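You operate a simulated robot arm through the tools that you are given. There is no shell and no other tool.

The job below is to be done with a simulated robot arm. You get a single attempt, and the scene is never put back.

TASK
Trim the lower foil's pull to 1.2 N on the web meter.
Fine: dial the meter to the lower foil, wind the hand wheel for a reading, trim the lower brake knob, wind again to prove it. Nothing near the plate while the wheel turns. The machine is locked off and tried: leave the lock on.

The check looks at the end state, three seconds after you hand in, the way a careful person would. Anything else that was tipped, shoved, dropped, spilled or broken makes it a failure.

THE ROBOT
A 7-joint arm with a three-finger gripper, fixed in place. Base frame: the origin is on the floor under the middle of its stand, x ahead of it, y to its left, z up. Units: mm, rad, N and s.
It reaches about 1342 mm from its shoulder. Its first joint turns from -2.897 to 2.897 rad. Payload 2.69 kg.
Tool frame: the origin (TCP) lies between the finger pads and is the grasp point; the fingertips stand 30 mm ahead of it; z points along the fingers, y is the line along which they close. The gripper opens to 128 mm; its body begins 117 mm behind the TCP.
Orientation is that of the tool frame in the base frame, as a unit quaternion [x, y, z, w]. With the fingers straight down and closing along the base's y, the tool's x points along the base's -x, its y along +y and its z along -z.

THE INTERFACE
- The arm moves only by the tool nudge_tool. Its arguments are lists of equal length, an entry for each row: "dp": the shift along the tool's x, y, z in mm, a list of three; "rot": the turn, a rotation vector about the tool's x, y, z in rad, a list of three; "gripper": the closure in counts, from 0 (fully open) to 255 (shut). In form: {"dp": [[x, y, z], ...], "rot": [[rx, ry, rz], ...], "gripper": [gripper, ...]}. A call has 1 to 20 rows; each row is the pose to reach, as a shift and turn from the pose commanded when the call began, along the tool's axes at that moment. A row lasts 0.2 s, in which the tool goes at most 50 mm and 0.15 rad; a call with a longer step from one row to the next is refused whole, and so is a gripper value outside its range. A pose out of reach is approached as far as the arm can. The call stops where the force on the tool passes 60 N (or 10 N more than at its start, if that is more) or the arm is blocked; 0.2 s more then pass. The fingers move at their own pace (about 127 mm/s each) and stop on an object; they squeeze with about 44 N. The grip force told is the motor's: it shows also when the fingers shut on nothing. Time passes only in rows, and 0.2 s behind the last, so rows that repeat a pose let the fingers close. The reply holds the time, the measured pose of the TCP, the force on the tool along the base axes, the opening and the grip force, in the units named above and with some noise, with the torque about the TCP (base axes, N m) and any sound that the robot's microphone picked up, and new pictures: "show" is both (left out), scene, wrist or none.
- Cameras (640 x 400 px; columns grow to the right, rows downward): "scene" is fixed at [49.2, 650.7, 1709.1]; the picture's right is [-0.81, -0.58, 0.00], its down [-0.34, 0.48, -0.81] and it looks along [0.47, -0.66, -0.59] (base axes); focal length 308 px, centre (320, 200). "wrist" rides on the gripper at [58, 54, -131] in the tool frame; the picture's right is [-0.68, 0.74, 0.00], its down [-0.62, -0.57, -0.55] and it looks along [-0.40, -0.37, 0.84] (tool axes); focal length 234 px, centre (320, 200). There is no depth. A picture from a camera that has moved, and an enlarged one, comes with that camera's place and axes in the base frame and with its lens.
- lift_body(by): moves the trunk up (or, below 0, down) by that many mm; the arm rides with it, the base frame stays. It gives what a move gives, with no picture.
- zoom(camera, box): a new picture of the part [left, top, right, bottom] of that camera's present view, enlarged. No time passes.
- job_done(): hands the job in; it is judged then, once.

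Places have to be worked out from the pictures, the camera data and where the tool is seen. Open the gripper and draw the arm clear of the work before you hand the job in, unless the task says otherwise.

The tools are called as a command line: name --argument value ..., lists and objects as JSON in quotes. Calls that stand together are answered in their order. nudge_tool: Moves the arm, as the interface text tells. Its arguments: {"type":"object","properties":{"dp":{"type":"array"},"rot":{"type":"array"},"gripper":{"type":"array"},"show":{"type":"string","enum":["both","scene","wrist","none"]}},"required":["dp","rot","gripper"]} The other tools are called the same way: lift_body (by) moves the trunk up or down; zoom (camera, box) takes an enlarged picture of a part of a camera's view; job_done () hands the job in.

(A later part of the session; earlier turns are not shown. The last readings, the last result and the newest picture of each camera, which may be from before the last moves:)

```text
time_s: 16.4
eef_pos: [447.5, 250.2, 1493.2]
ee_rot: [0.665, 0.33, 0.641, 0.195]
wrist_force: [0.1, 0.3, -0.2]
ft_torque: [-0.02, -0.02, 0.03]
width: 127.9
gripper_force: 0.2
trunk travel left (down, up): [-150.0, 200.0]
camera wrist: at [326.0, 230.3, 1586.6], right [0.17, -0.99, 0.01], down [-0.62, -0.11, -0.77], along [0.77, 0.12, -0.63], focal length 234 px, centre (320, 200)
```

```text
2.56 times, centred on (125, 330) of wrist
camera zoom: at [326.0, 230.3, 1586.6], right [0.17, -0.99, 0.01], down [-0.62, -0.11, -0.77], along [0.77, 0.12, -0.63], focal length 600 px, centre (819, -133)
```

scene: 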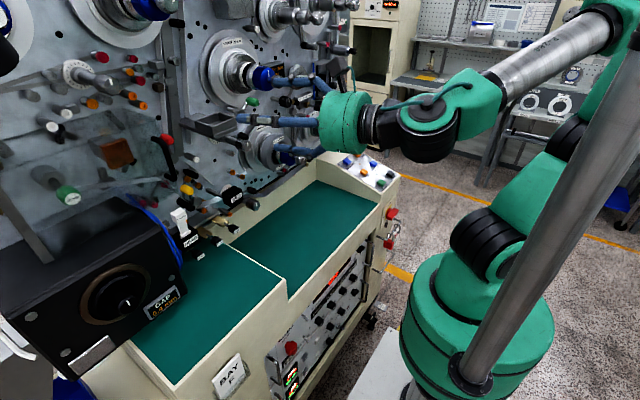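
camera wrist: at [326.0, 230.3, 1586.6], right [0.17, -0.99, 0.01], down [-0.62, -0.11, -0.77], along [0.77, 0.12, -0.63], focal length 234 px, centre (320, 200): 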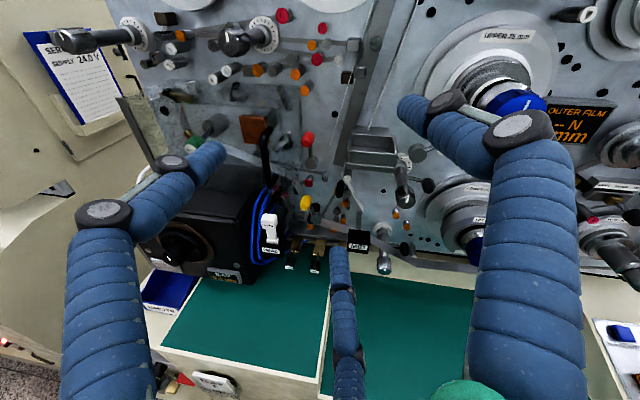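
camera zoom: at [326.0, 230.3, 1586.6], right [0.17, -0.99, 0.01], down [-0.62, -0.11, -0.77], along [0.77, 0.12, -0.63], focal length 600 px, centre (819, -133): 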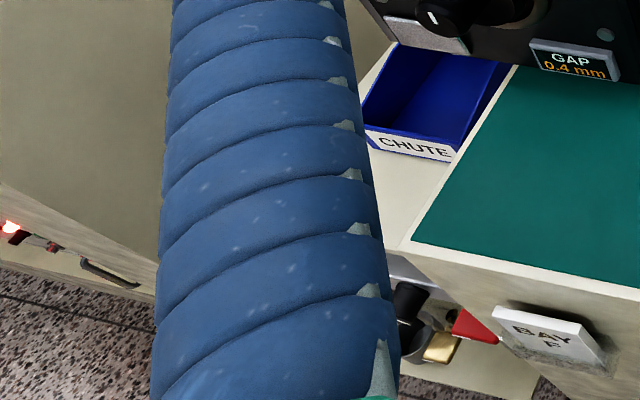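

The web meter display at the UPPER spool's right reads "OUTER FILM / -- N / … mm". I'll shift the camera to the right (base -y) and pitch it up to see the meter selector and the rest of the plate.

nudge_tool --dp '[[-16, 38, -12], [-32, 77, -24], [-47, 115, -36], [-63, 154, -48], [-79, 192, -60]]' --rot '[[-0.066, 0.019, -0.006], [-0.132, 0.038, -0.013], [-0.198, 0.058, -0.019], [-0.264, 0.077, -0.026], [-0.33, 0.096, -0.032]]' --gripper '[0, 0, 0, 0, 0]'

```text
time_s: 17.6
eef_pos: [428.1, 50.8, 1575.0]
ee_rot: [0.588, 0.239, 0.714, 0.295]
wrist_force: [0.2, -0.2, -0.1]
ft_torque: [-0.01, 0.02, -0.02]
width: 127.7
gripper_force: 0.0
trunk travel left (down, up): [-150.0, 200.0]
camera wrist: at [283.5, 52.2, 1626.6], right [-0.01, -1.0, 0.03], down [-0.38, -0.03, -0.93], along [0.93, -0.02, -0.38], focal length 234 px, centre (320, 200)
```

scene: 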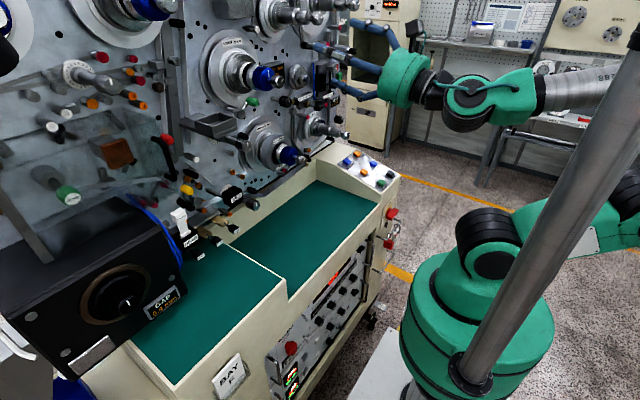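
wrist: 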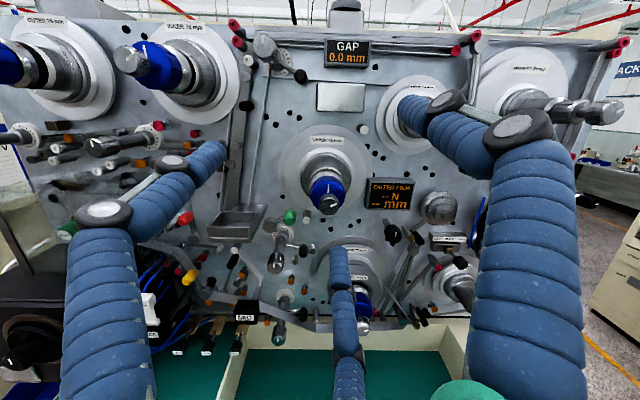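

Excellent overview: camera looks nearly square at the plate. I'll zoom on spool labels, the meter, and everything around.

zoom --camera "wrist" --box '[0, 0, 128, 80]'

zoom --camera "wrist" --box '[110, 0, 238, 80]'

zoom --camera "wrist" --box '[230, 20, 390, 120]'

zoom --camera "wrist" --box '[350, 160, 478, 240]'

zoom --camera "wrist" --box '[240, 190, 368, 270]'

zoom --camera "wrist" --box '[340, 220, 500, 320]'

zoom --camera "wrist" --box '[200, 260, 360, 360]'

zoom --camera "wrist" --box '[0, 100, 160, 200]'

zoom --camera "wrist" --box '[480, 30, 640, 130]'

zoom --camera "wrist" --box '[270, 120, 398, 200]'

```text
5.00 times, centred on (64, 40) of wrist
camera zoom: at [283.5, 52.2, 1626.6], right [-0.01, -1.0, 0.03], down [-0.38, -0.03, -0.93], along [0.93, -0.02, -0.38], focal length 1171 px, centre (1600, 1000)
```

zoom: 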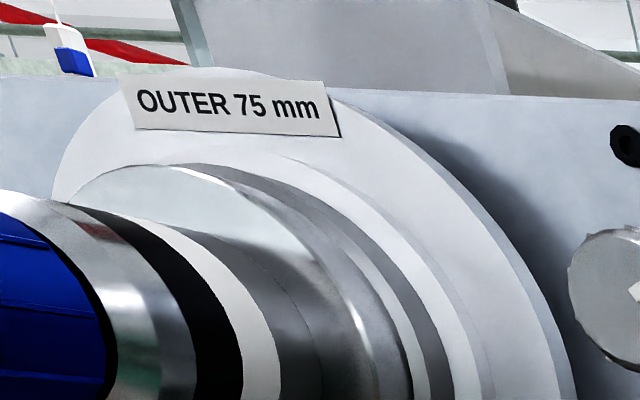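

```text
5.00 times, centred on (174, 40) of wrist
camera zoom: at [283.5, 52.2, 1626.6], right [-0.01, -1.0, 0.03], down [-0.38, -0.03, -0.93], along [0.93, -0.02, -0.38], focal length 1171 px, centre (1050, 1000)
```

zoom: 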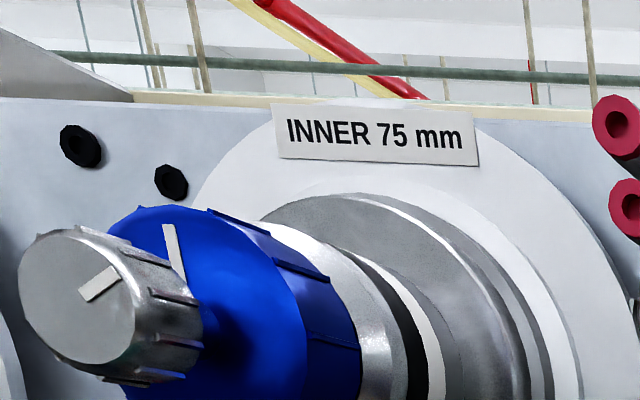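

```text
4.00 times, centred on (310, 70) of wrist
camera zoom: at [283.5, 52.2, 1626.6], right [-0.01, -1.0, 0.03], down [-0.38, -0.03, -0.93], along [0.93, -0.02, -0.38], focal length 937 px, centre (360, 720)
```

zoom: 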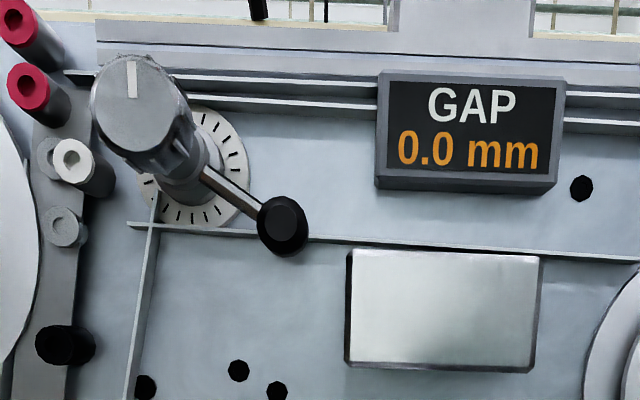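

```text
5.00 times, centred on (414, 200) of wrist
camera zoom: at [283.5, 52.2, 1626.6], right [-0.01, -1.0, 0.03], down [-0.38, -0.03, -0.93], along [0.93, -0.02, -0.38], focal length 1171 px, centre (-150, 200)
```

zoom: 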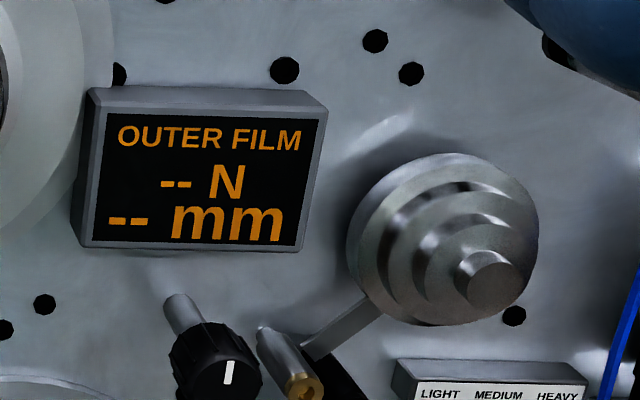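

```text
5.00 times, centred on (304, 230) of wrist
camera zoom: at [283.5, 52.2, 1626.6], right [-0.01, -1.0, 0.03], down [-0.38, -0.03, -0.93], along [0.93, -0.02, -0.38], focal length 1171 px, centre (400, 50)
```

zoom: 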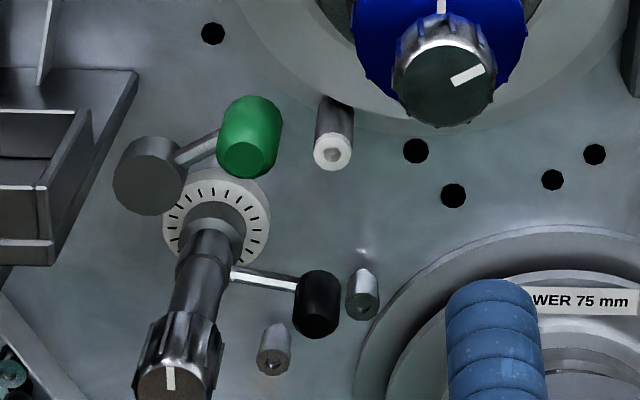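

```text
4.00 times, centred on (420, 270) of wrist
camera zoom: at [283.5, 52.2, 1626.6], right [-0.01, -1.0, 0.03], down [-0.38, -0.03, -0.93], along [0.93, -0.02, -0.38], focal length 937 px, centre (-80, -80)
```

zoom: 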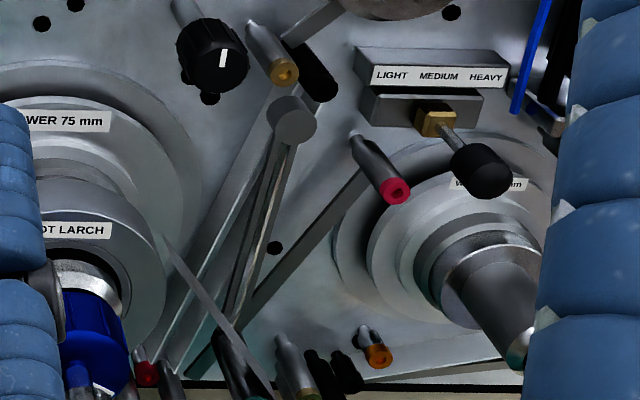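

```text
4.00 times, centred on (280, 310) of wrist
camera zoom: at [283.5, 52.2, 1626.6], right [-0.01, -1.0, 0.03], down [-0.38, -0.03, -0.93], along [0.93, -0.02, -0.38], focal length 937 px, centre (480, -240)
```

zoom: 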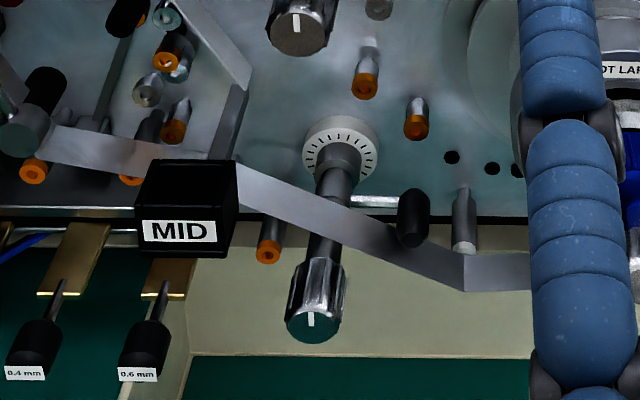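

```text
4.00 times, centred on (80, 150) of wrist
camera zoom: at [283.5, 52.2, 1626.6], right [-0.01, -1.0, 0.03], down [-0.38, -0.03, -0.93], along [0.93, -0.02, -0.38], focal length 937 px, centre (1280, 400)
```

zoom: 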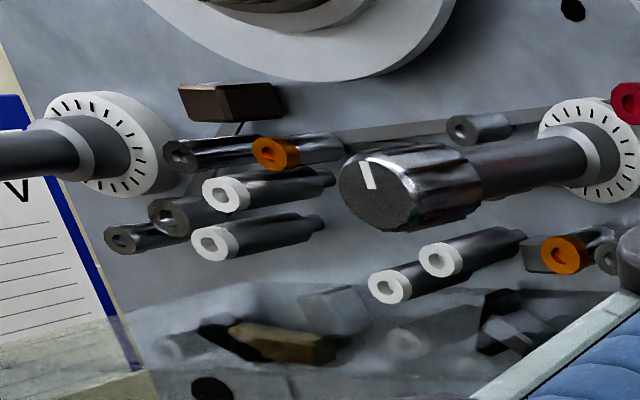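

```text
4.00 times, centred on (560, 80) of wrist
camera zoom: at [283.5, 52.2, 1626.6], right [-0.01, -1.0, 0.03], down [-0.38, -0.03, -0.93], along [0.93, -0.02, -0.38], focal length 937 px, centre (-640, 680)
```

zoom: 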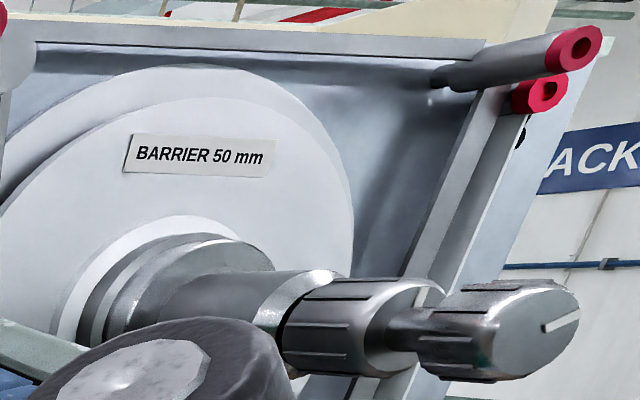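

```text
5.00 times, centred on (334, 160) of wrist
camera zoom: at [283.5, 52.2, 1626.6], right [-0.01, -1.0, 0.03], down [-0.38, -0.03, -0.93], along [0.93, -0.02, -0.38], focal length 1171 px, centre (250, 400)
```

zoom: 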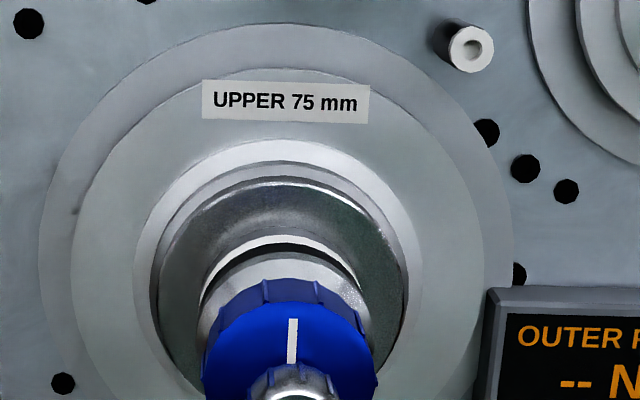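

The spools are OUTER, INNER (films), UPPER, LOWER (foils), WRAP, BARRIER, WASTE, and the meter has a black selector knob under it. I'll look for the hand wheel, zooming on the black box, the front cabinet, and the dials.

zoom --camera "scene" --box '[70, 250, 198, 330]'

zoom --camera "scene" --box '[0, 180, 128, 260]'

zoom --camera "scene" --box '[260, 220, 388, 300]'

zoom --camera "scene" --box '[240, 300, 368, 400]'

zoom --camera "scene" --box '[0, 0, 64, 80]'

zoom --camera "wrist" --box '[0, 260, 128, 400]'

zoom --camera "wrist" --box '[130, 170, 290, 270]'

zoom --camera "wrist" --box '[130, 260, 290, 360]'

zoom --camera "scene" --box '[280, 130, 440, 230]'

```text
5.00 times, centred on (134, 290) of scene
camera zoom: at [49.2, 650.7, 1709.1], right [-0.81, -0.58, 0.0], down [-0.34, 0.48, -0.81], along [0.47, -0.66, -0.59], focal length 1542 px, centre (1250, -250)
```

zoom: 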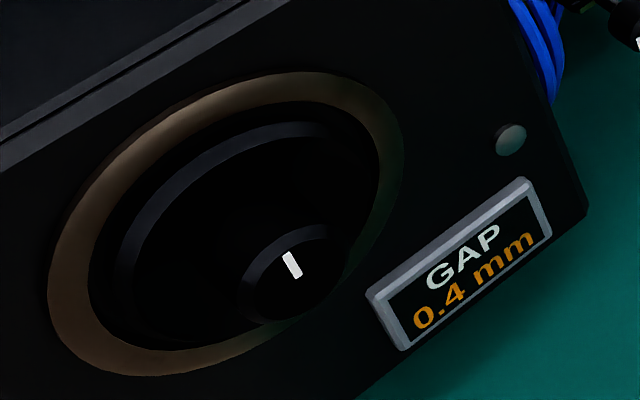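

```text
5.00 times, centred on (64, 220) of scene
camera zoom: at [49.2, 650.7, 1709.1], right [-0.81, -0.58, 0.0], down [-0.34, 0.48, -0.81], along [0.47, -0.66, -0.59], focal length 1542 px, centre (1600, 100)
```

zoom: 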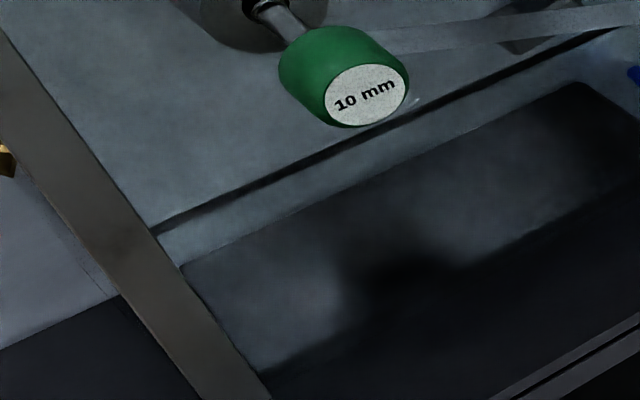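

```text
5.00 times, centred on (324, 260) of scene
camera zoom: at [49.2, 650.7, 1709.1], right [-0.81, -0.58, 0.0], down [-0.34, 0.48, -0.81], along [0.47, -0.66, -0.59], focal length 1542 px, centre (300, -100)
```

zoom: 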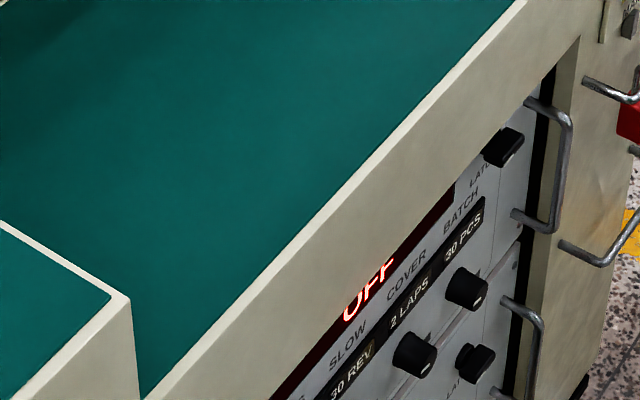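

```text
4.00 times, centred on (304, 350) of scene
camera zoom: at [49.2, 650.7, 1709.1], right [-0.81, -0.58, 0.0], down [-0.34, 0.48, -0.81], along [0.47, -0.66, -0.59], focal length 1234 px, centre (384, -400)
```

zoom: 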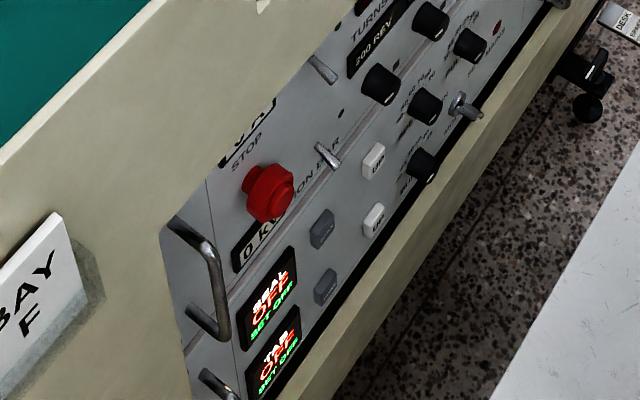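

```text
5.00 times, centred on (32, 40) of scene
camera zoom: at [49.2, 650.7, 1709.1], right [-0.81, -0.58, 0.0], down [-0.34, 0.48, -0.81], along [0.47, -0.66, -0.59], focal length 1542 px, centre (1760, 1000)
```

zoom: 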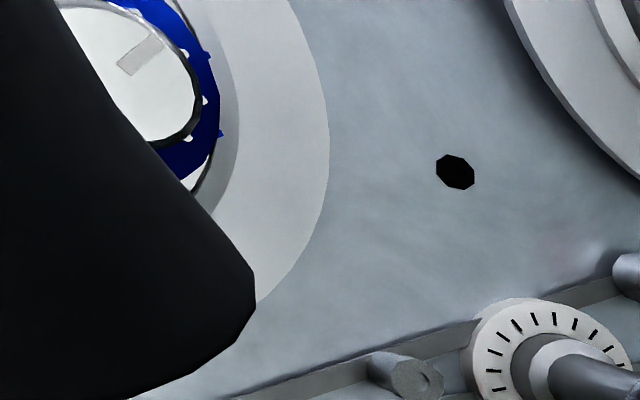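

```text
2.86 times, centred on (64, 330) of wrist
camera zoom: at [283.5, 52.2, 1626.6], right [-0.01, -1.0, 0.03], down [-0.38, -0.03, -0.93], along [0.93, -0.02, -0.38], focal length 669 px, centre (1051, -171)
```

zoom: 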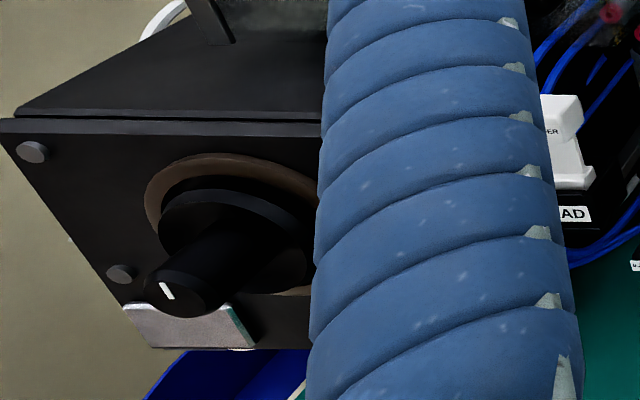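

```text
4.00 times, centred on (210, 220) of wrist
camera zoom: at [283.5, 52.2, 1626.6], right [-0.01, -1.0, 0.03], down [-0.38, -0.03, -0.93], along [0.93, -0.02, -0.38], focal length 937 px, centre (760, 120)
```

zoom: 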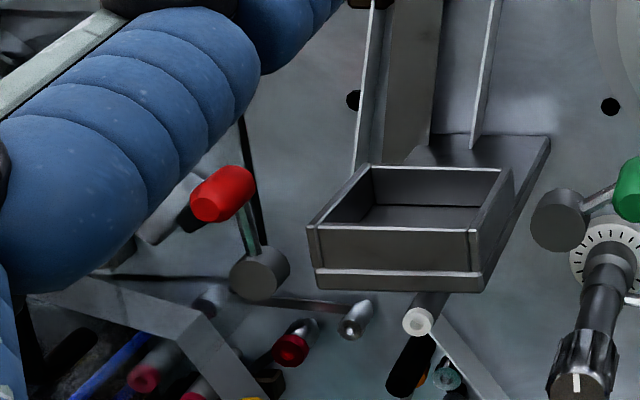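

```text
4.00 times, centred on (210, 310) of wrist
camera zoom: at [283.5, 52.2, 1626.6], right [-0.01, -1.0, 0.03], down [-0.38, -0.03, -0.93], along [0.93, -0.02, -0.38], focal length 937 px, centre (760, -240)
```

zoom: 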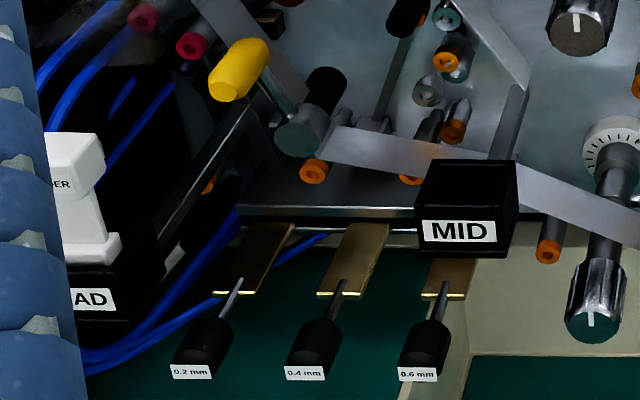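

```text
4.00 times, centred on (360, 180) of scene
camera zoom: at [49.2, 650.7, 1709.1], right [-0.81, -0.58, 0.0], down [-0.34, 0.48, -0.81], along [0.47, -0.66, -0.59], focal length 1234 px, centre (160, 280)
```

zoom: 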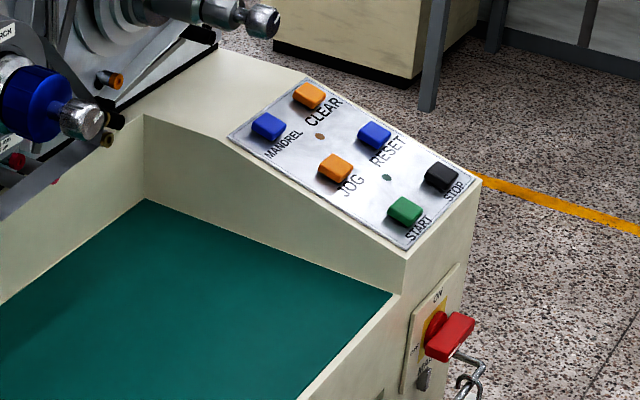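

The hand wheel looks to be the big black wheel on the black box (hub tip ≈ (557, 568, 1199)), the selector is at ≈(727, -125, 1370), and two candidate brake knobs are at ≈(665, 130, 1323) and ≈(667, 129, 1116). I'll move the camera closer to these brake knobs to look for markings, staying ~70 mm off.

nudge_tool --dp '[[-17, -31, 10], [-35, -62, 21], [-52, -93, 32], [-70, -124, 42], [-87, -155, 53], [-105, -186, 64], [-122, -217, 74], [-139.7, -248, 85]]' --rot '[[0, 0, 0], [0, 0, 0], [0, 0, 0], [0, 0, 0], [0, 0, 0], [0, 0, 0], [0, 0, 0], [0, 0, 0]]' --gripper '[0, 0, 0, 0, 0, 0, 0, 0]'

```text
time_s: 19.4
eef_pos: [566.4, 128.7, 1324.2]
ee_rot: [0.587, 0.237, 0.715, 0.295]
wrist_force: [-0.9, -0.1, 0.0]
ft_torque: [0.01, 0.07, 0.03]
width: 127.8
gripper_force: 0.1
trunk travel left (down, up): [-150.0, 200.0]
camera wrist: at [421.1, 130.8, 1375.8], right [-0.01, -1.0, 0.03], down [-0.38, -0.03, -0.93], along [0.93, -0.02, -0.37], focal length 234 px, centre (320, 200)
```

scene: 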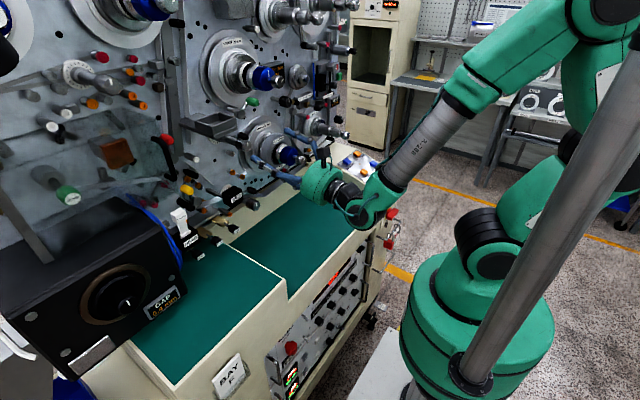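
wrist: 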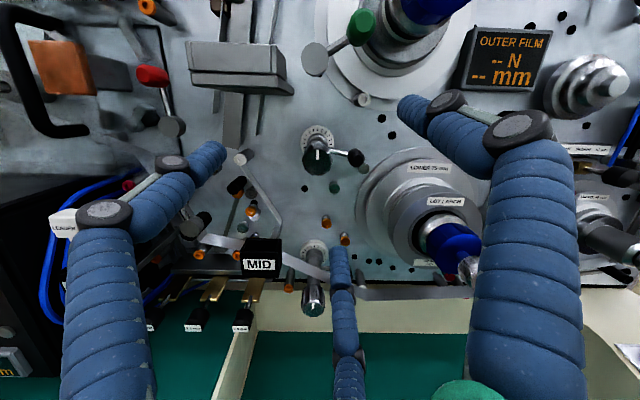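

zoom --camera "wrist" --box '[270, 100, 398, 180]'

zoom --camera "wrist" --box '[260, 210, 388, 330]'

zoom --camera "wrist" --box '[180, 160, 340, 260]'

zoom --camera "wrist" --box '[360, 130, 500, 290]'

zoom --camera "wrist" --box '[180, 20, 380, 145]'

```text
5.00 times, centred on (334, 140) of wrist
camera zoom: at [421.1, 130.8, 1375.8], right [-0.01, -1.0, 0.03], down [-0.38, -0.03, -0.93], along [0.93, -0.02, -0.37], focal length 1171 px, centre (250, 500)
```

zoom: 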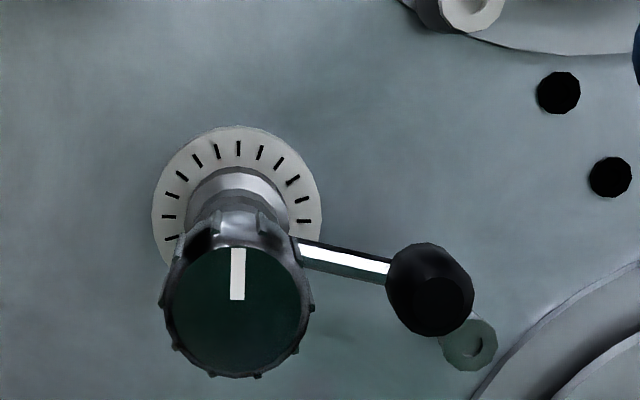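

```text
3.33 times, centred on (324, 270) of wrist
camera zoom: at [421.1, 130.8, 1375.8], right [-0.01, -1.0, 0.03], down [-0.38, -0.03, -0.93], along [0.93, -0.02, -0.37], focal length 781 px, centre (307, -33)
```

zoom: 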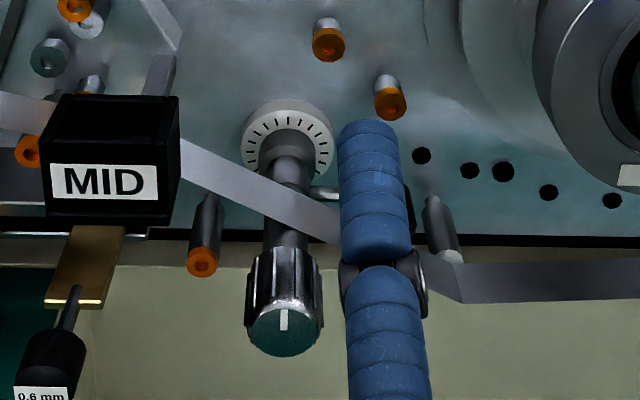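

```text
4.00 times, centred on (260, 210) of wrist
camera zoom: at [421.1, 130.8, 1375.8], right [-0.01, -1.0, 0.03], down [-0.38, -0.03, -0.93], along [0.93, -0.02, -0.37], focal length 937 px, centre (560, 160)
```

zoom: 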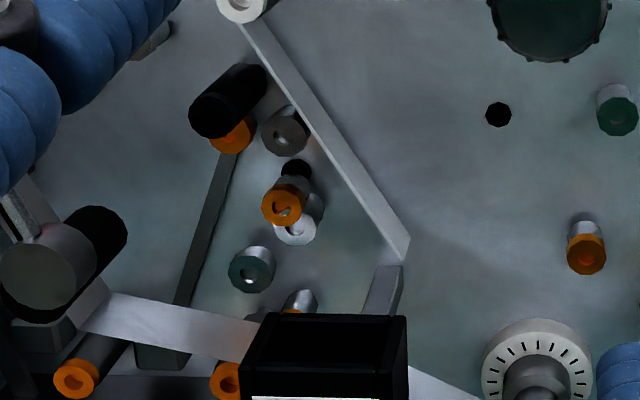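

```text
2.50 times, centred on (430, 210) of wrist
camera zoom: at [421.1, 130.8, 1375.8], right [-0.01, -1.0, 0.03], down [-0.38, -0.03, -0.93], along [0.93, -0.02, -0.37], focal length 585 px, centre (45, 175)
```

zoom: 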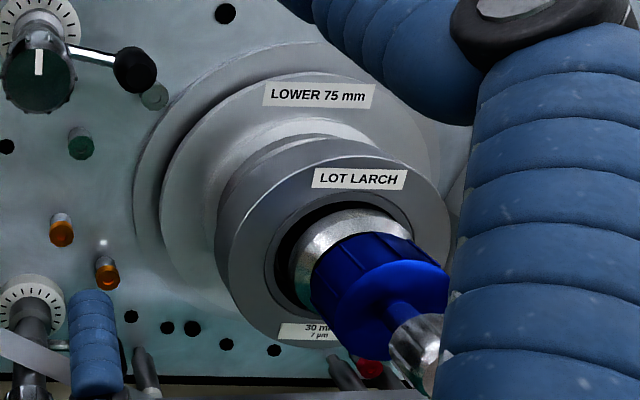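

```text
3.20 times, centred on (280, 82) of wrist
camera zoom: at [421.1, 130.8, 1375.8], right [-0.01, -1.0, 0.03], down [-0.38, -0.03, -0.93], along [0.93, -0.02, -0.37], focal length 749 px, centre (448, 576)
```

zoom: 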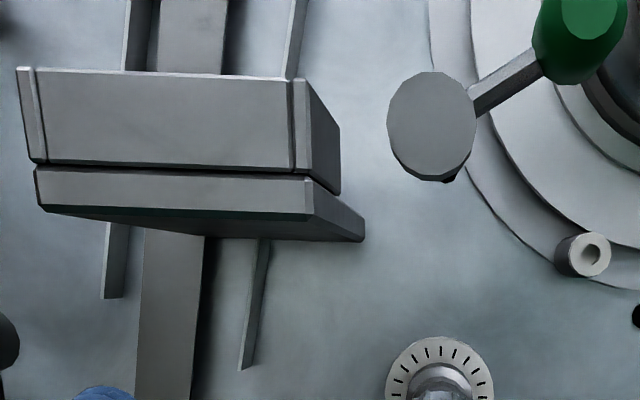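

Only the LOWER spool carries a foil reel (LOT LARCH); its strip runs past the black roller on the lever of the lowest dial knob (667,129,1116), so that is the lower foil's brake. First I'll set the meter: retreat and go to a hover in front of the selector, aligning the fingers with +x and partially closing them.

nudge_tool --dp '[[-16, 28, -8], [-33, 56, -17], [-49, 84, -25], [-65, 111, -33], [-83, 137, -32], [-100, 164, -31], [-118, 190, -29], [-135, 216, -28], [-138, 213, -4], [-142, 209, 20], [-145, 205, 44]]' --rot '[[0.018, -0.017, 0], [0.036, -0.034, -0.003], [0.054, -0.051, -0.004], [0.072, -0.068, -0.005], [0.09, -0.085, -0.006], [0.108, -0.102, -0.008], [0.127, -0.119, -0.01], [0.145, -0.136, -0.011], [0.145, -0.136, -0.011], [0.145, -0.136, -0.011], [0.145, -0.136, -0.011]]' --gripper '[0, 0, 0, 0, 60, 110, 110, 110, 110, 110, 110]'

```text
time_s: 21.8
eef_pos: [627.9, -15.6, 1378.9]
ee_rot: [0.669, 0.253, 0.635, 0.291]
wrist_force: [3.1, -0.5, 0.0]
ft_torque: [-0.02, -0.02, -0.01]
width: 72.6
gripper_force: 0.0
out of reach, approached as far as the arm can: row 4, 5, 6, 7, 8, 9, 10, 11
trunk travel left (down, up): [-150.0, 200.0]
camera wrist: at [499.4, -3.4, 1461.7], right [-0.07, -1.0, 0.05], down [-0.57, 0.0, -0.82], along [0.82, -0.08, -0.57], focal length 234 px, centre (320, 200)
```

scene: 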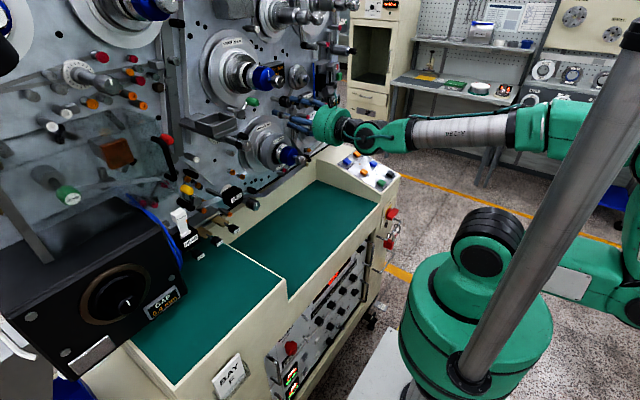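
wrist: 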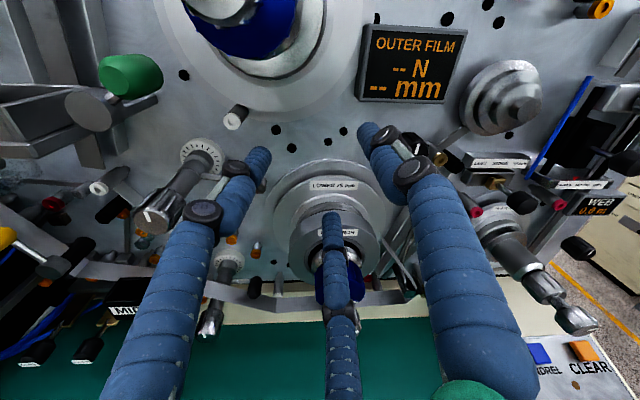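

The roll is at its joint limit here; since the three fingers are 120° apart, I'll back off 60 mm and roll +2.09 rad to get the same finger layout with joint room.

nudge_tool --dp '[[0, 0, -30], [0, 0, -60], [0, 0, -60], [0, 0, -60], [0, 0, -60], [0, 0, -60], [0, 0, -60], [0, 0, -60], [0, 0, -60], [0, 0, -60], [0, 0, -60], [0, 0, -60], [0, 0, -60], [0, 0, -60], [0, 0, -60], [0, 0, -60]]' --rot '[[0, 0, 0.1], [0, 0, 0.2], [0, 0, 0.34], [0, 0, 0.48], [0, 0, 0.62], [0, 0, 0.76], [0, 0, 0.9], [0, 0, 1.04], [0, 0, 1.18], [0, 0, 1.32], [0, 0, 1.46], [0, 0, 1.6], [0, 0, 1.74], [0, 0, 1.88], [0, 0, 2.0], [0, 0, 2.09]]' --gripper '[110, 110, 110, 110, 110, 110, 110, 110, 110, 110, 110, 110, 110, 110, 110, 110]'

```text
time_s: 25.2
eef_pos: [566.4, -11.3, 1382.7]
ee_rot: [0.553, -0.451, 0.571, -0.406]
wrist_force: [-0.1, -0.2, -0.8]
ft_torque: [0.01, 0.0, 0.03]
width: 73.1
gripper_force: 0.0
trunk travel left (down, up): [-150.0, 200.0]
camera wrist: at [430.3, -73.1, 1348.4], right [0.01, 0.46, -0.89], down [-0.49, 0.78, 0.39], along [0.87, 0.43, 0.23], focal length 234 px, centre (320, 200)
```

scene: 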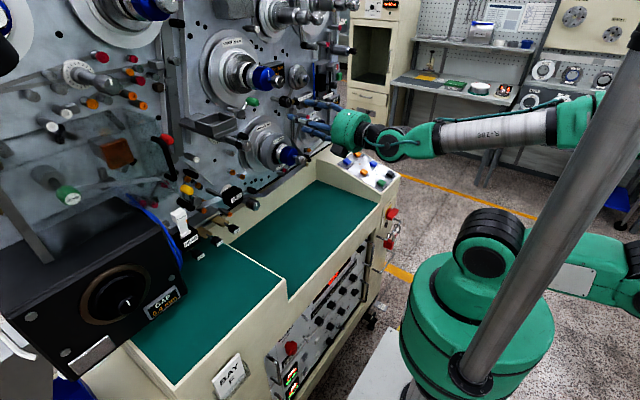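
wrist: 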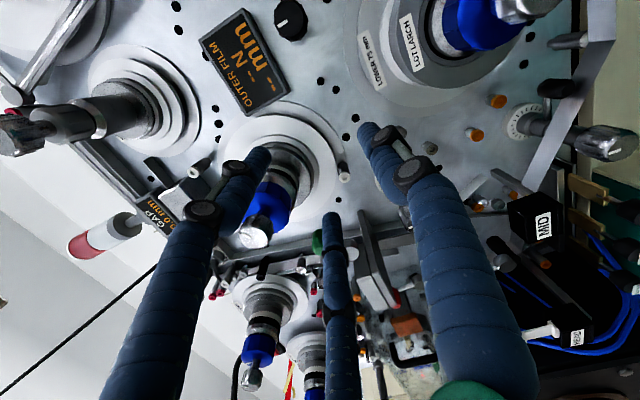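

In place with good joint margin. I'll zoom on the selector and display from this view to refine the selector's position.

zoom --camera "wrist" --box '[190, 0, 350, 100]'

zoom --camera "scene" --box '[270, 80, 334, 120]'

```text
4.00 times, centred on (270, 50) of wrist
camera zoom: at [430.3, -73.1, 1348.4], right [0.01, 0.46, -0.89], down [-0.49, 0.78, 0.39], along [0.87, 0.43, 0.23], focal length 937 px, centre (520, 800)
```

zoom: 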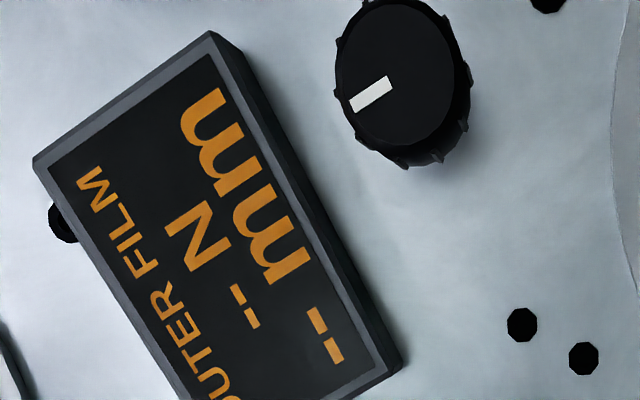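

```text
10.00 times, centred on (302, 100) of scene
camera zoom: at [49.2, 650.7, 1709.1], right [-0.81, -0.58, 0.0], down [-0.34, 0.48, -0.81], along [0.47, -0.66, -0.59], focal length 3084 px, centre (500, 1200)
```

zoom: 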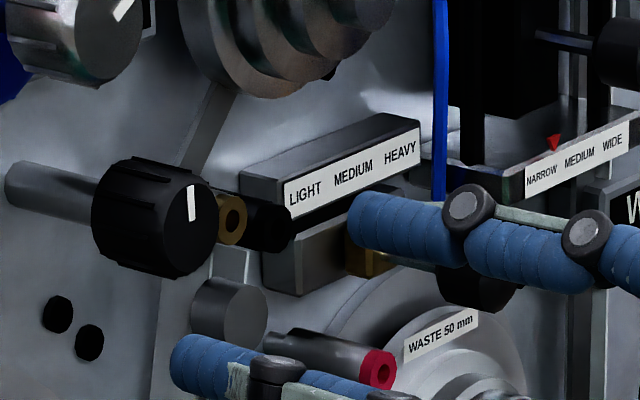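

The selector face refines to about (731, -129, 1362), axis along x, knob ~35 mm diameter and ~31 mm deep. I'll go to a hover in front of it at x=640 with the tool squared to the plate.

nudge_tool --dp '[[27, 13, 2], [54, 25.5, 4], [81, 38, 6], [107.7, 51, 8], [106.3, 50.2, 32], [104.8, 49.4, 57], [103.4, 48.5, 81.6]]' --rot '[[0.009, -0.015, 0], [0.018, -0.03, 0], [0.026, -0.045, 0], [0.035, -0.059, 0], [0.035, -0.059, 0], [0.035, -0.059, 0], [0.035, -0.059, 0]]' --gripper '[110, 110, 110, 110, 110, 110, 110]'

```text
time_s: 26.8
eef_pos: [634.5, -25.0, 1370.3]
ee_rot: [0.551, -0.457, 0.573, -0.399]
wrist_force: [1.4, -0.2, -2.5]
ft_torque: [-0.02, -0.16, -0.03]
width: 73.0
gripper_force: 0.1
out of reach, approached as far as the arm can: row 1, 2, 3, 4, 5, 6, 7
trunk travel left (down, up): [-150.0, 200.0]
camera wrist: at [497.6, -85.0, 1338.5], right [0.02, 0.45, -0.89], down [-0.47, 0.79, 0.39], along [0.88, 0.41, 0.23], focal length 234 px, centre (320, 200)
```

scene: 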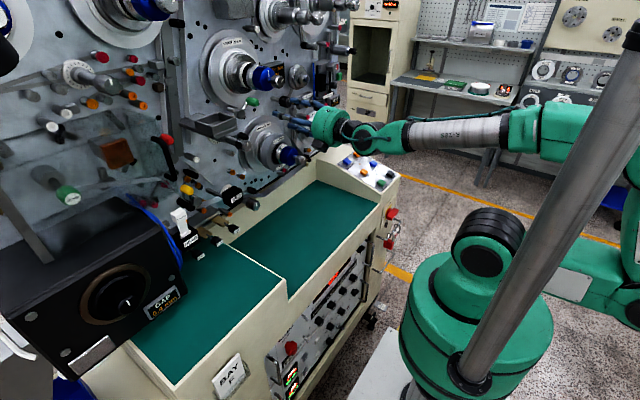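
wrist: 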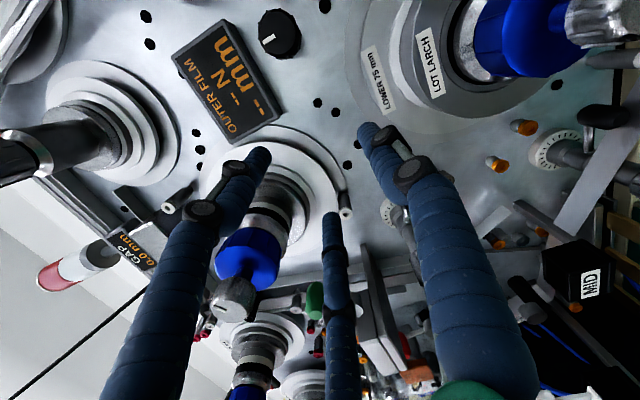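

The arm stopped at y≈-25: probably the wrist flex limit with the elbow high. I'll back off 150 mm and lower the trunk so the forearm lies flatter, which should free up the reach at these heights.

nudge_tool --dp '[[0, 0, -37], [0, 0, -75], [0, 0, -112], [0, 0, -150]]' --rot '[[0, 0, 0], [0, 0, 0], [0, 0, 0], [0, 0, 0]]' --gripper '[110, 110, 110, 110]' --show "scene"

lift_body --by -100

```text
time_s: 27.8
eef_pos: [482.3, -14.1, 1377.1]
ee_rot: [0.55, -0.456, 0.575, -0.4]
wrist_force: [0.5, 0.4, 0.1]
ft_torque: [0.0, 0.02, -0.04]
width: 72.8
gripper_force: 0.0
trunk travel left (down, up): [-150.0, 200.0]
```

scene: 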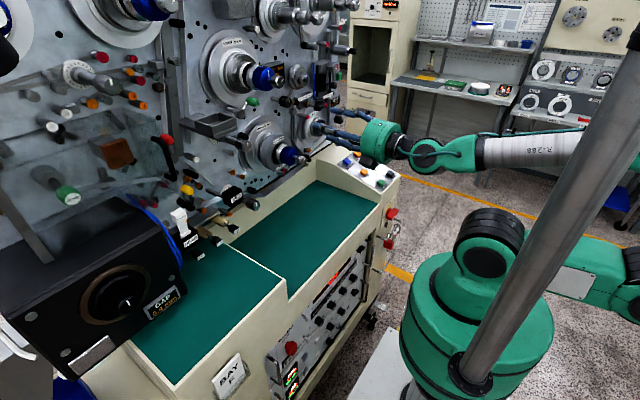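

```text
time_s: 29.1
eef_pos: [482.4, -13.4, 1275.3]
ee_rot: [0.549, -0.457, 0.575, -0.4]
wrist_force: [-0.1, -0.2, -0.2]
ft_torque: [-0.01, 0.03, -0.02]
width: 73.0
gripper_force: 0.0
trunk travel left (down, up): [-50.0, 300.0]
```

Trunk lowered 100 mm. Now I'll try going sideways and up to (482, -129, 1362) before any forward move, squaring the tool with +x.

nudge_tool --dp '[[27, -11, 1.6], [54, -21, 3.3], [81, -32, 5], [108, -43, 6.6], [134.7, -53.3, 8.2]]' --rot '[[0.009, -0.016, 0], [0.018, -0.032, 0], [0.027, -0.048, 0], [0.036, -0.064, 0], [0.044, -0.08, 0]]' --gripper '[110, 110, 110, 110, 110]'

```text
time_s: 30.3
eef_pos: [479.4, -2.5, 1353.1]
ee_rot: [0.558, -0.437, 0.568, -0.418]
wrist_force: [0.5, -0.1, -0.2]
ft_torque: [0.02, -0.02, 0.02]
width: 72.9
gripper_force: 0.0
out of reach, approached as far as the arm can: row 1, 2, 3, 4, 5
trunk travel left (down, up): [-50.0, 300.0]
camera wrist: at [345.8, -71.3, 1316.0], right [0.01, 0.46, -0.89], down [-0.53, 0.76, 0.38], along [0.85, 0.47, 0.25], focal length 234 px, centre (320, 200)
```

scene: 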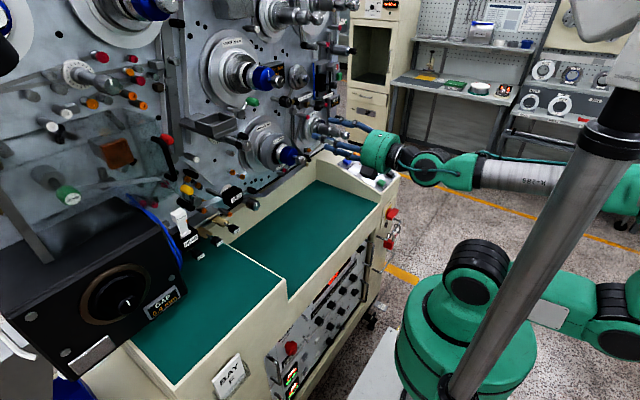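
wrist: 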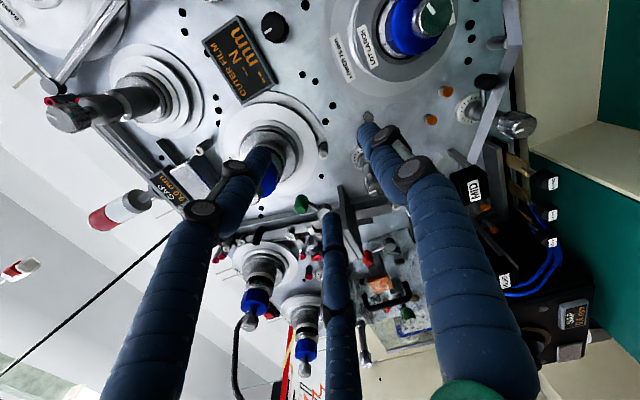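

Still blocked toward -y: the scene shows the upper arm folded far back, near a shoulder limit. I'll move to a roomier pose on the +y side, where the arm earlier took an elbow-up shape, and check it.

nudge_tool --dp '[[-33, 1, 9], [-67, 2, 18], [-100, 3, 27], [-134, 4, 36], [-167, 5, 45], [-200, 6, 54]]' --rot '[[0, 0, 0], [0, 0, 0], [0, 0, 0], [0, 0, 0], [0, 0, 0], [0, 0, 0]]' --gripper '[110, 110, 110, 110, 110, 110]' --show "scene"

```text
time_s: 31.7
eef_pos: [536.1, 188.7, 1290.8]
ee_rot: [0.562, -0.427, 0.563, -0.429]
wrist_force: [-0.7, 0.1, 0.4]
ft_torque: [-0.01, 0.06, 0.03]
width: 72.9
gripper_force: 0.0
trunk travel left (down, up): [-50.0, 300.0]
```

scene: 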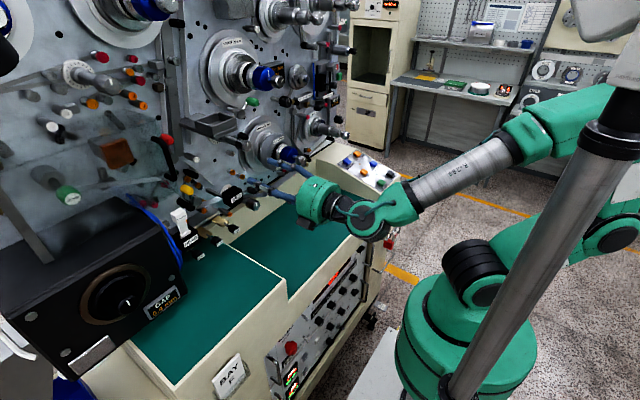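

The arm is fine here; the blocked poses all had forearm and hand in a straight line (wrist limit). I'll return to a fingers-down pose near the center to reset the arm to an elbow-up shape, then approach the selector from there.

nudge_tool --dp '[[12, -15, -3], [24, -30, -6], [35, -44, -9], [47, -59, -12], [59, -74, -15], [71, -89, -18], [83, -103, -21], [95, -118, -24], [106, -133, -27], [118, -148, -30], [130, -162, -33], [142, -177, -36]]' --rot '[[-0.126, -0.035, 0], [-0.252, -0.071, 0], [-0.378, -0.106, 0], [-0.504, -0.141, 0], [-0.63, -0.177, 0], [-0.756, -0.212, 0], [-0.881, -0.247, 0], [-1.007, -0.283, 0], [-1.133, -0.318, 0], [-1.259, -0.353, 0], [-1.385, -0.389, 0], [-1.511, -0.424, 0]]' --gripper '[110, 110, 110, 110, 110, 110, 110, 110, 110, 110, 110, 110]' --show "scene"

```text
time_s: 34.3
eef_pos: [500.5, 97.4, 1498.3]
ee_rot: [0.799, -0.602, 0.001, -0.002]
wrist_force: [0.0, -0.6, -0.1]
ft_torque: [0.02, -0.06, 0.0]
width: 72.6
gripper_force: 0.1
trunk travel left (down, up): [-50.0, 300.0]
```

scene: 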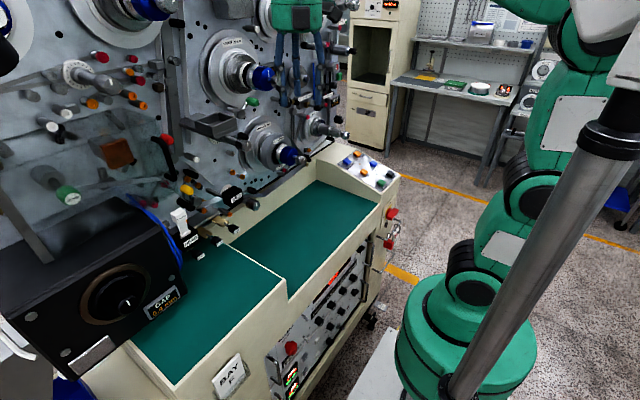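

Elbow-up now with the fingers down. I'll slide to y≈-129 first, still clear of the plate.

nudge_tool --dp '[[33, 20, 0], [67, 40, 0], [100, 60, 0], [134, 80, 0], [167, 100, 0], [201, 120, 0]]' --rot '[[0, 0, 0], [0, 0, 0], [0, 0, 0], [0, 0, 0], [0, 0, 0], [0, 0, 0]]' --gripper '[110, 110, 110, 110, 110, 110]' --show "scene"

```text
time_s: 35.7
eef_pos: [439.9, -130.5, 1498.0]
ee_rot: [0.798, -0.603, 0.0, -0.002]
wrist_force: [0.0, 0.8, 0.5]
ft_torque: [-0.06, -0.02, -0.01]
width: 72.7
gripper_force: 0.0
trunk travel left (down, up): [-50.0, 300.0]
```

scene: 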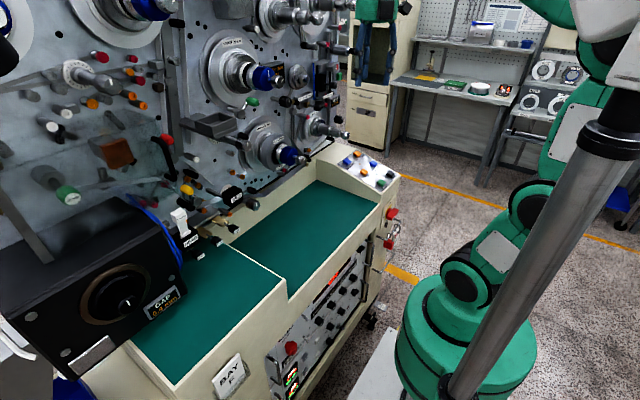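

Reached. Now pitch the fingers up to +x while easing to about (480, -130, 1390).

nudge_tool --dp '[[1, -3, 9], [2, -6, 18], [3, -10, 27], [4, -13, 37], [5, -16, 46], [6, -19, 55], [6, -22, 64], [7, -26, 73], [8, -29, 82], [9, -32, 92], [10, -35, 101], [11, -38.5, 110]]' --rot '[[0.126, 0.036, 0], [0.252, 0.072, 0], [0.378, 0.109, 0], [0.504, 0.145, 0], [0.63, 0.181, 0], [0.756, 0.218, 0], [0.881, 0.254, 0], [1.007, 0.29, 0], [1.133, 0.326, 0], [1.259, 0.362, 0], [1.385, 0.399, 0], [1.511, 0.435, 0]]' --gripper '[110, 110, 110, 110, 110, 110, 110, 110, 110, 110, 110, 110]'

```text
time_s: 38.3
eef_pos: [496.3, -65.9, 1446.0]
ee_rot: [0.573, -0.458, 0.549, -0.4]
wrist_force: [0.2, 0.0, -0.3]
ft_torque: [-0.01, 0.03, -0.04]
width: 73.0
gripper_force: 0.0
out of reach, approached as far as the arm can: row 11, 12
trunk travel left (down, up): [-50.0, 300.0]
camera wrist: at [358.9, -132.0, 1419.8], right [-0.05, 0.46, -0.89], down [-0.49, 0.77, 0.42], along [0.87, 0.45, 0.19], focal length 234 px, centre (320, 200)
```

scene: 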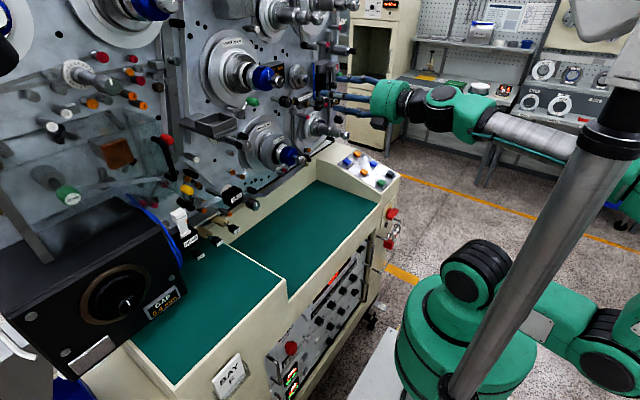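
wrist: 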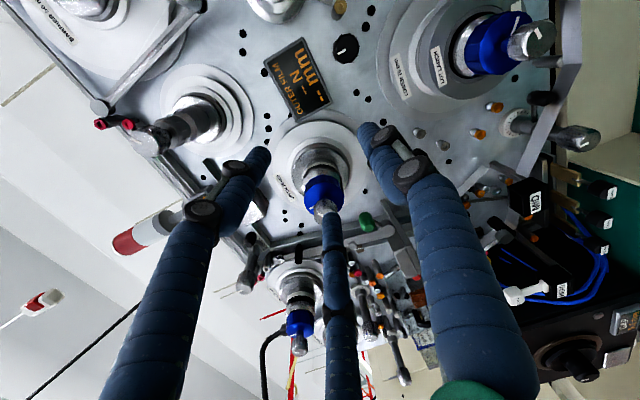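

At 75° of pitch it was still fine; the last bit hit the limit because the arm is too folded at this x. I'll pitch the tool down 45°, which should restore elbow-up, then finish the approach further forward where the forearm lies flatter.

nudge_tool --dp '[[9, 7, -2], [18, 14, -4], [27, 21, -5.5], [36, 28, -7], [45, 36, -9], [54, 42.7, -11]]' --rot '[[-0.124, -0.041, -0.006], [-0.248, -0.082, -0.013], [-0.372, -0.123, -0.019], [-0.497, -0.164, -0.025], [-0.621, -0.205, -0.032], [-0.745, -0.246, -0.038]]' --gripper '[110, 110, 110, 110, 110, 110]' --show "scene"

```text
time_s: 39.7
eef_pos: [480.3, -129.6, 1420.2]
ee_rot: [0.751, -0.563, 0.279, -0.205]
wrist_force: [-0.7, -0.6, -0.5]
ft_torque: [-0.02, -0.06, 0.0]
width: 72.8
gripper_force: 0.2
trunk travel left (down, up): [-50.0, 300.0]
```

scene: 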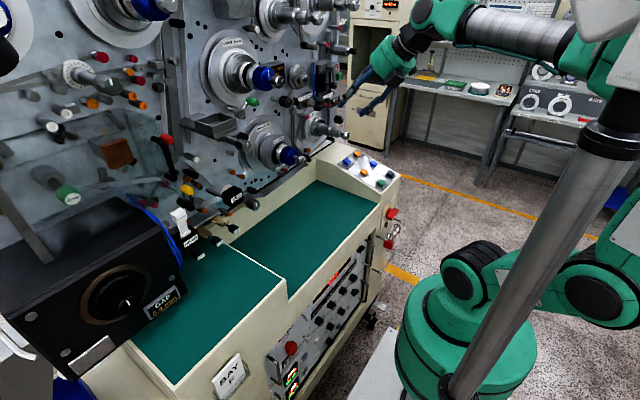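

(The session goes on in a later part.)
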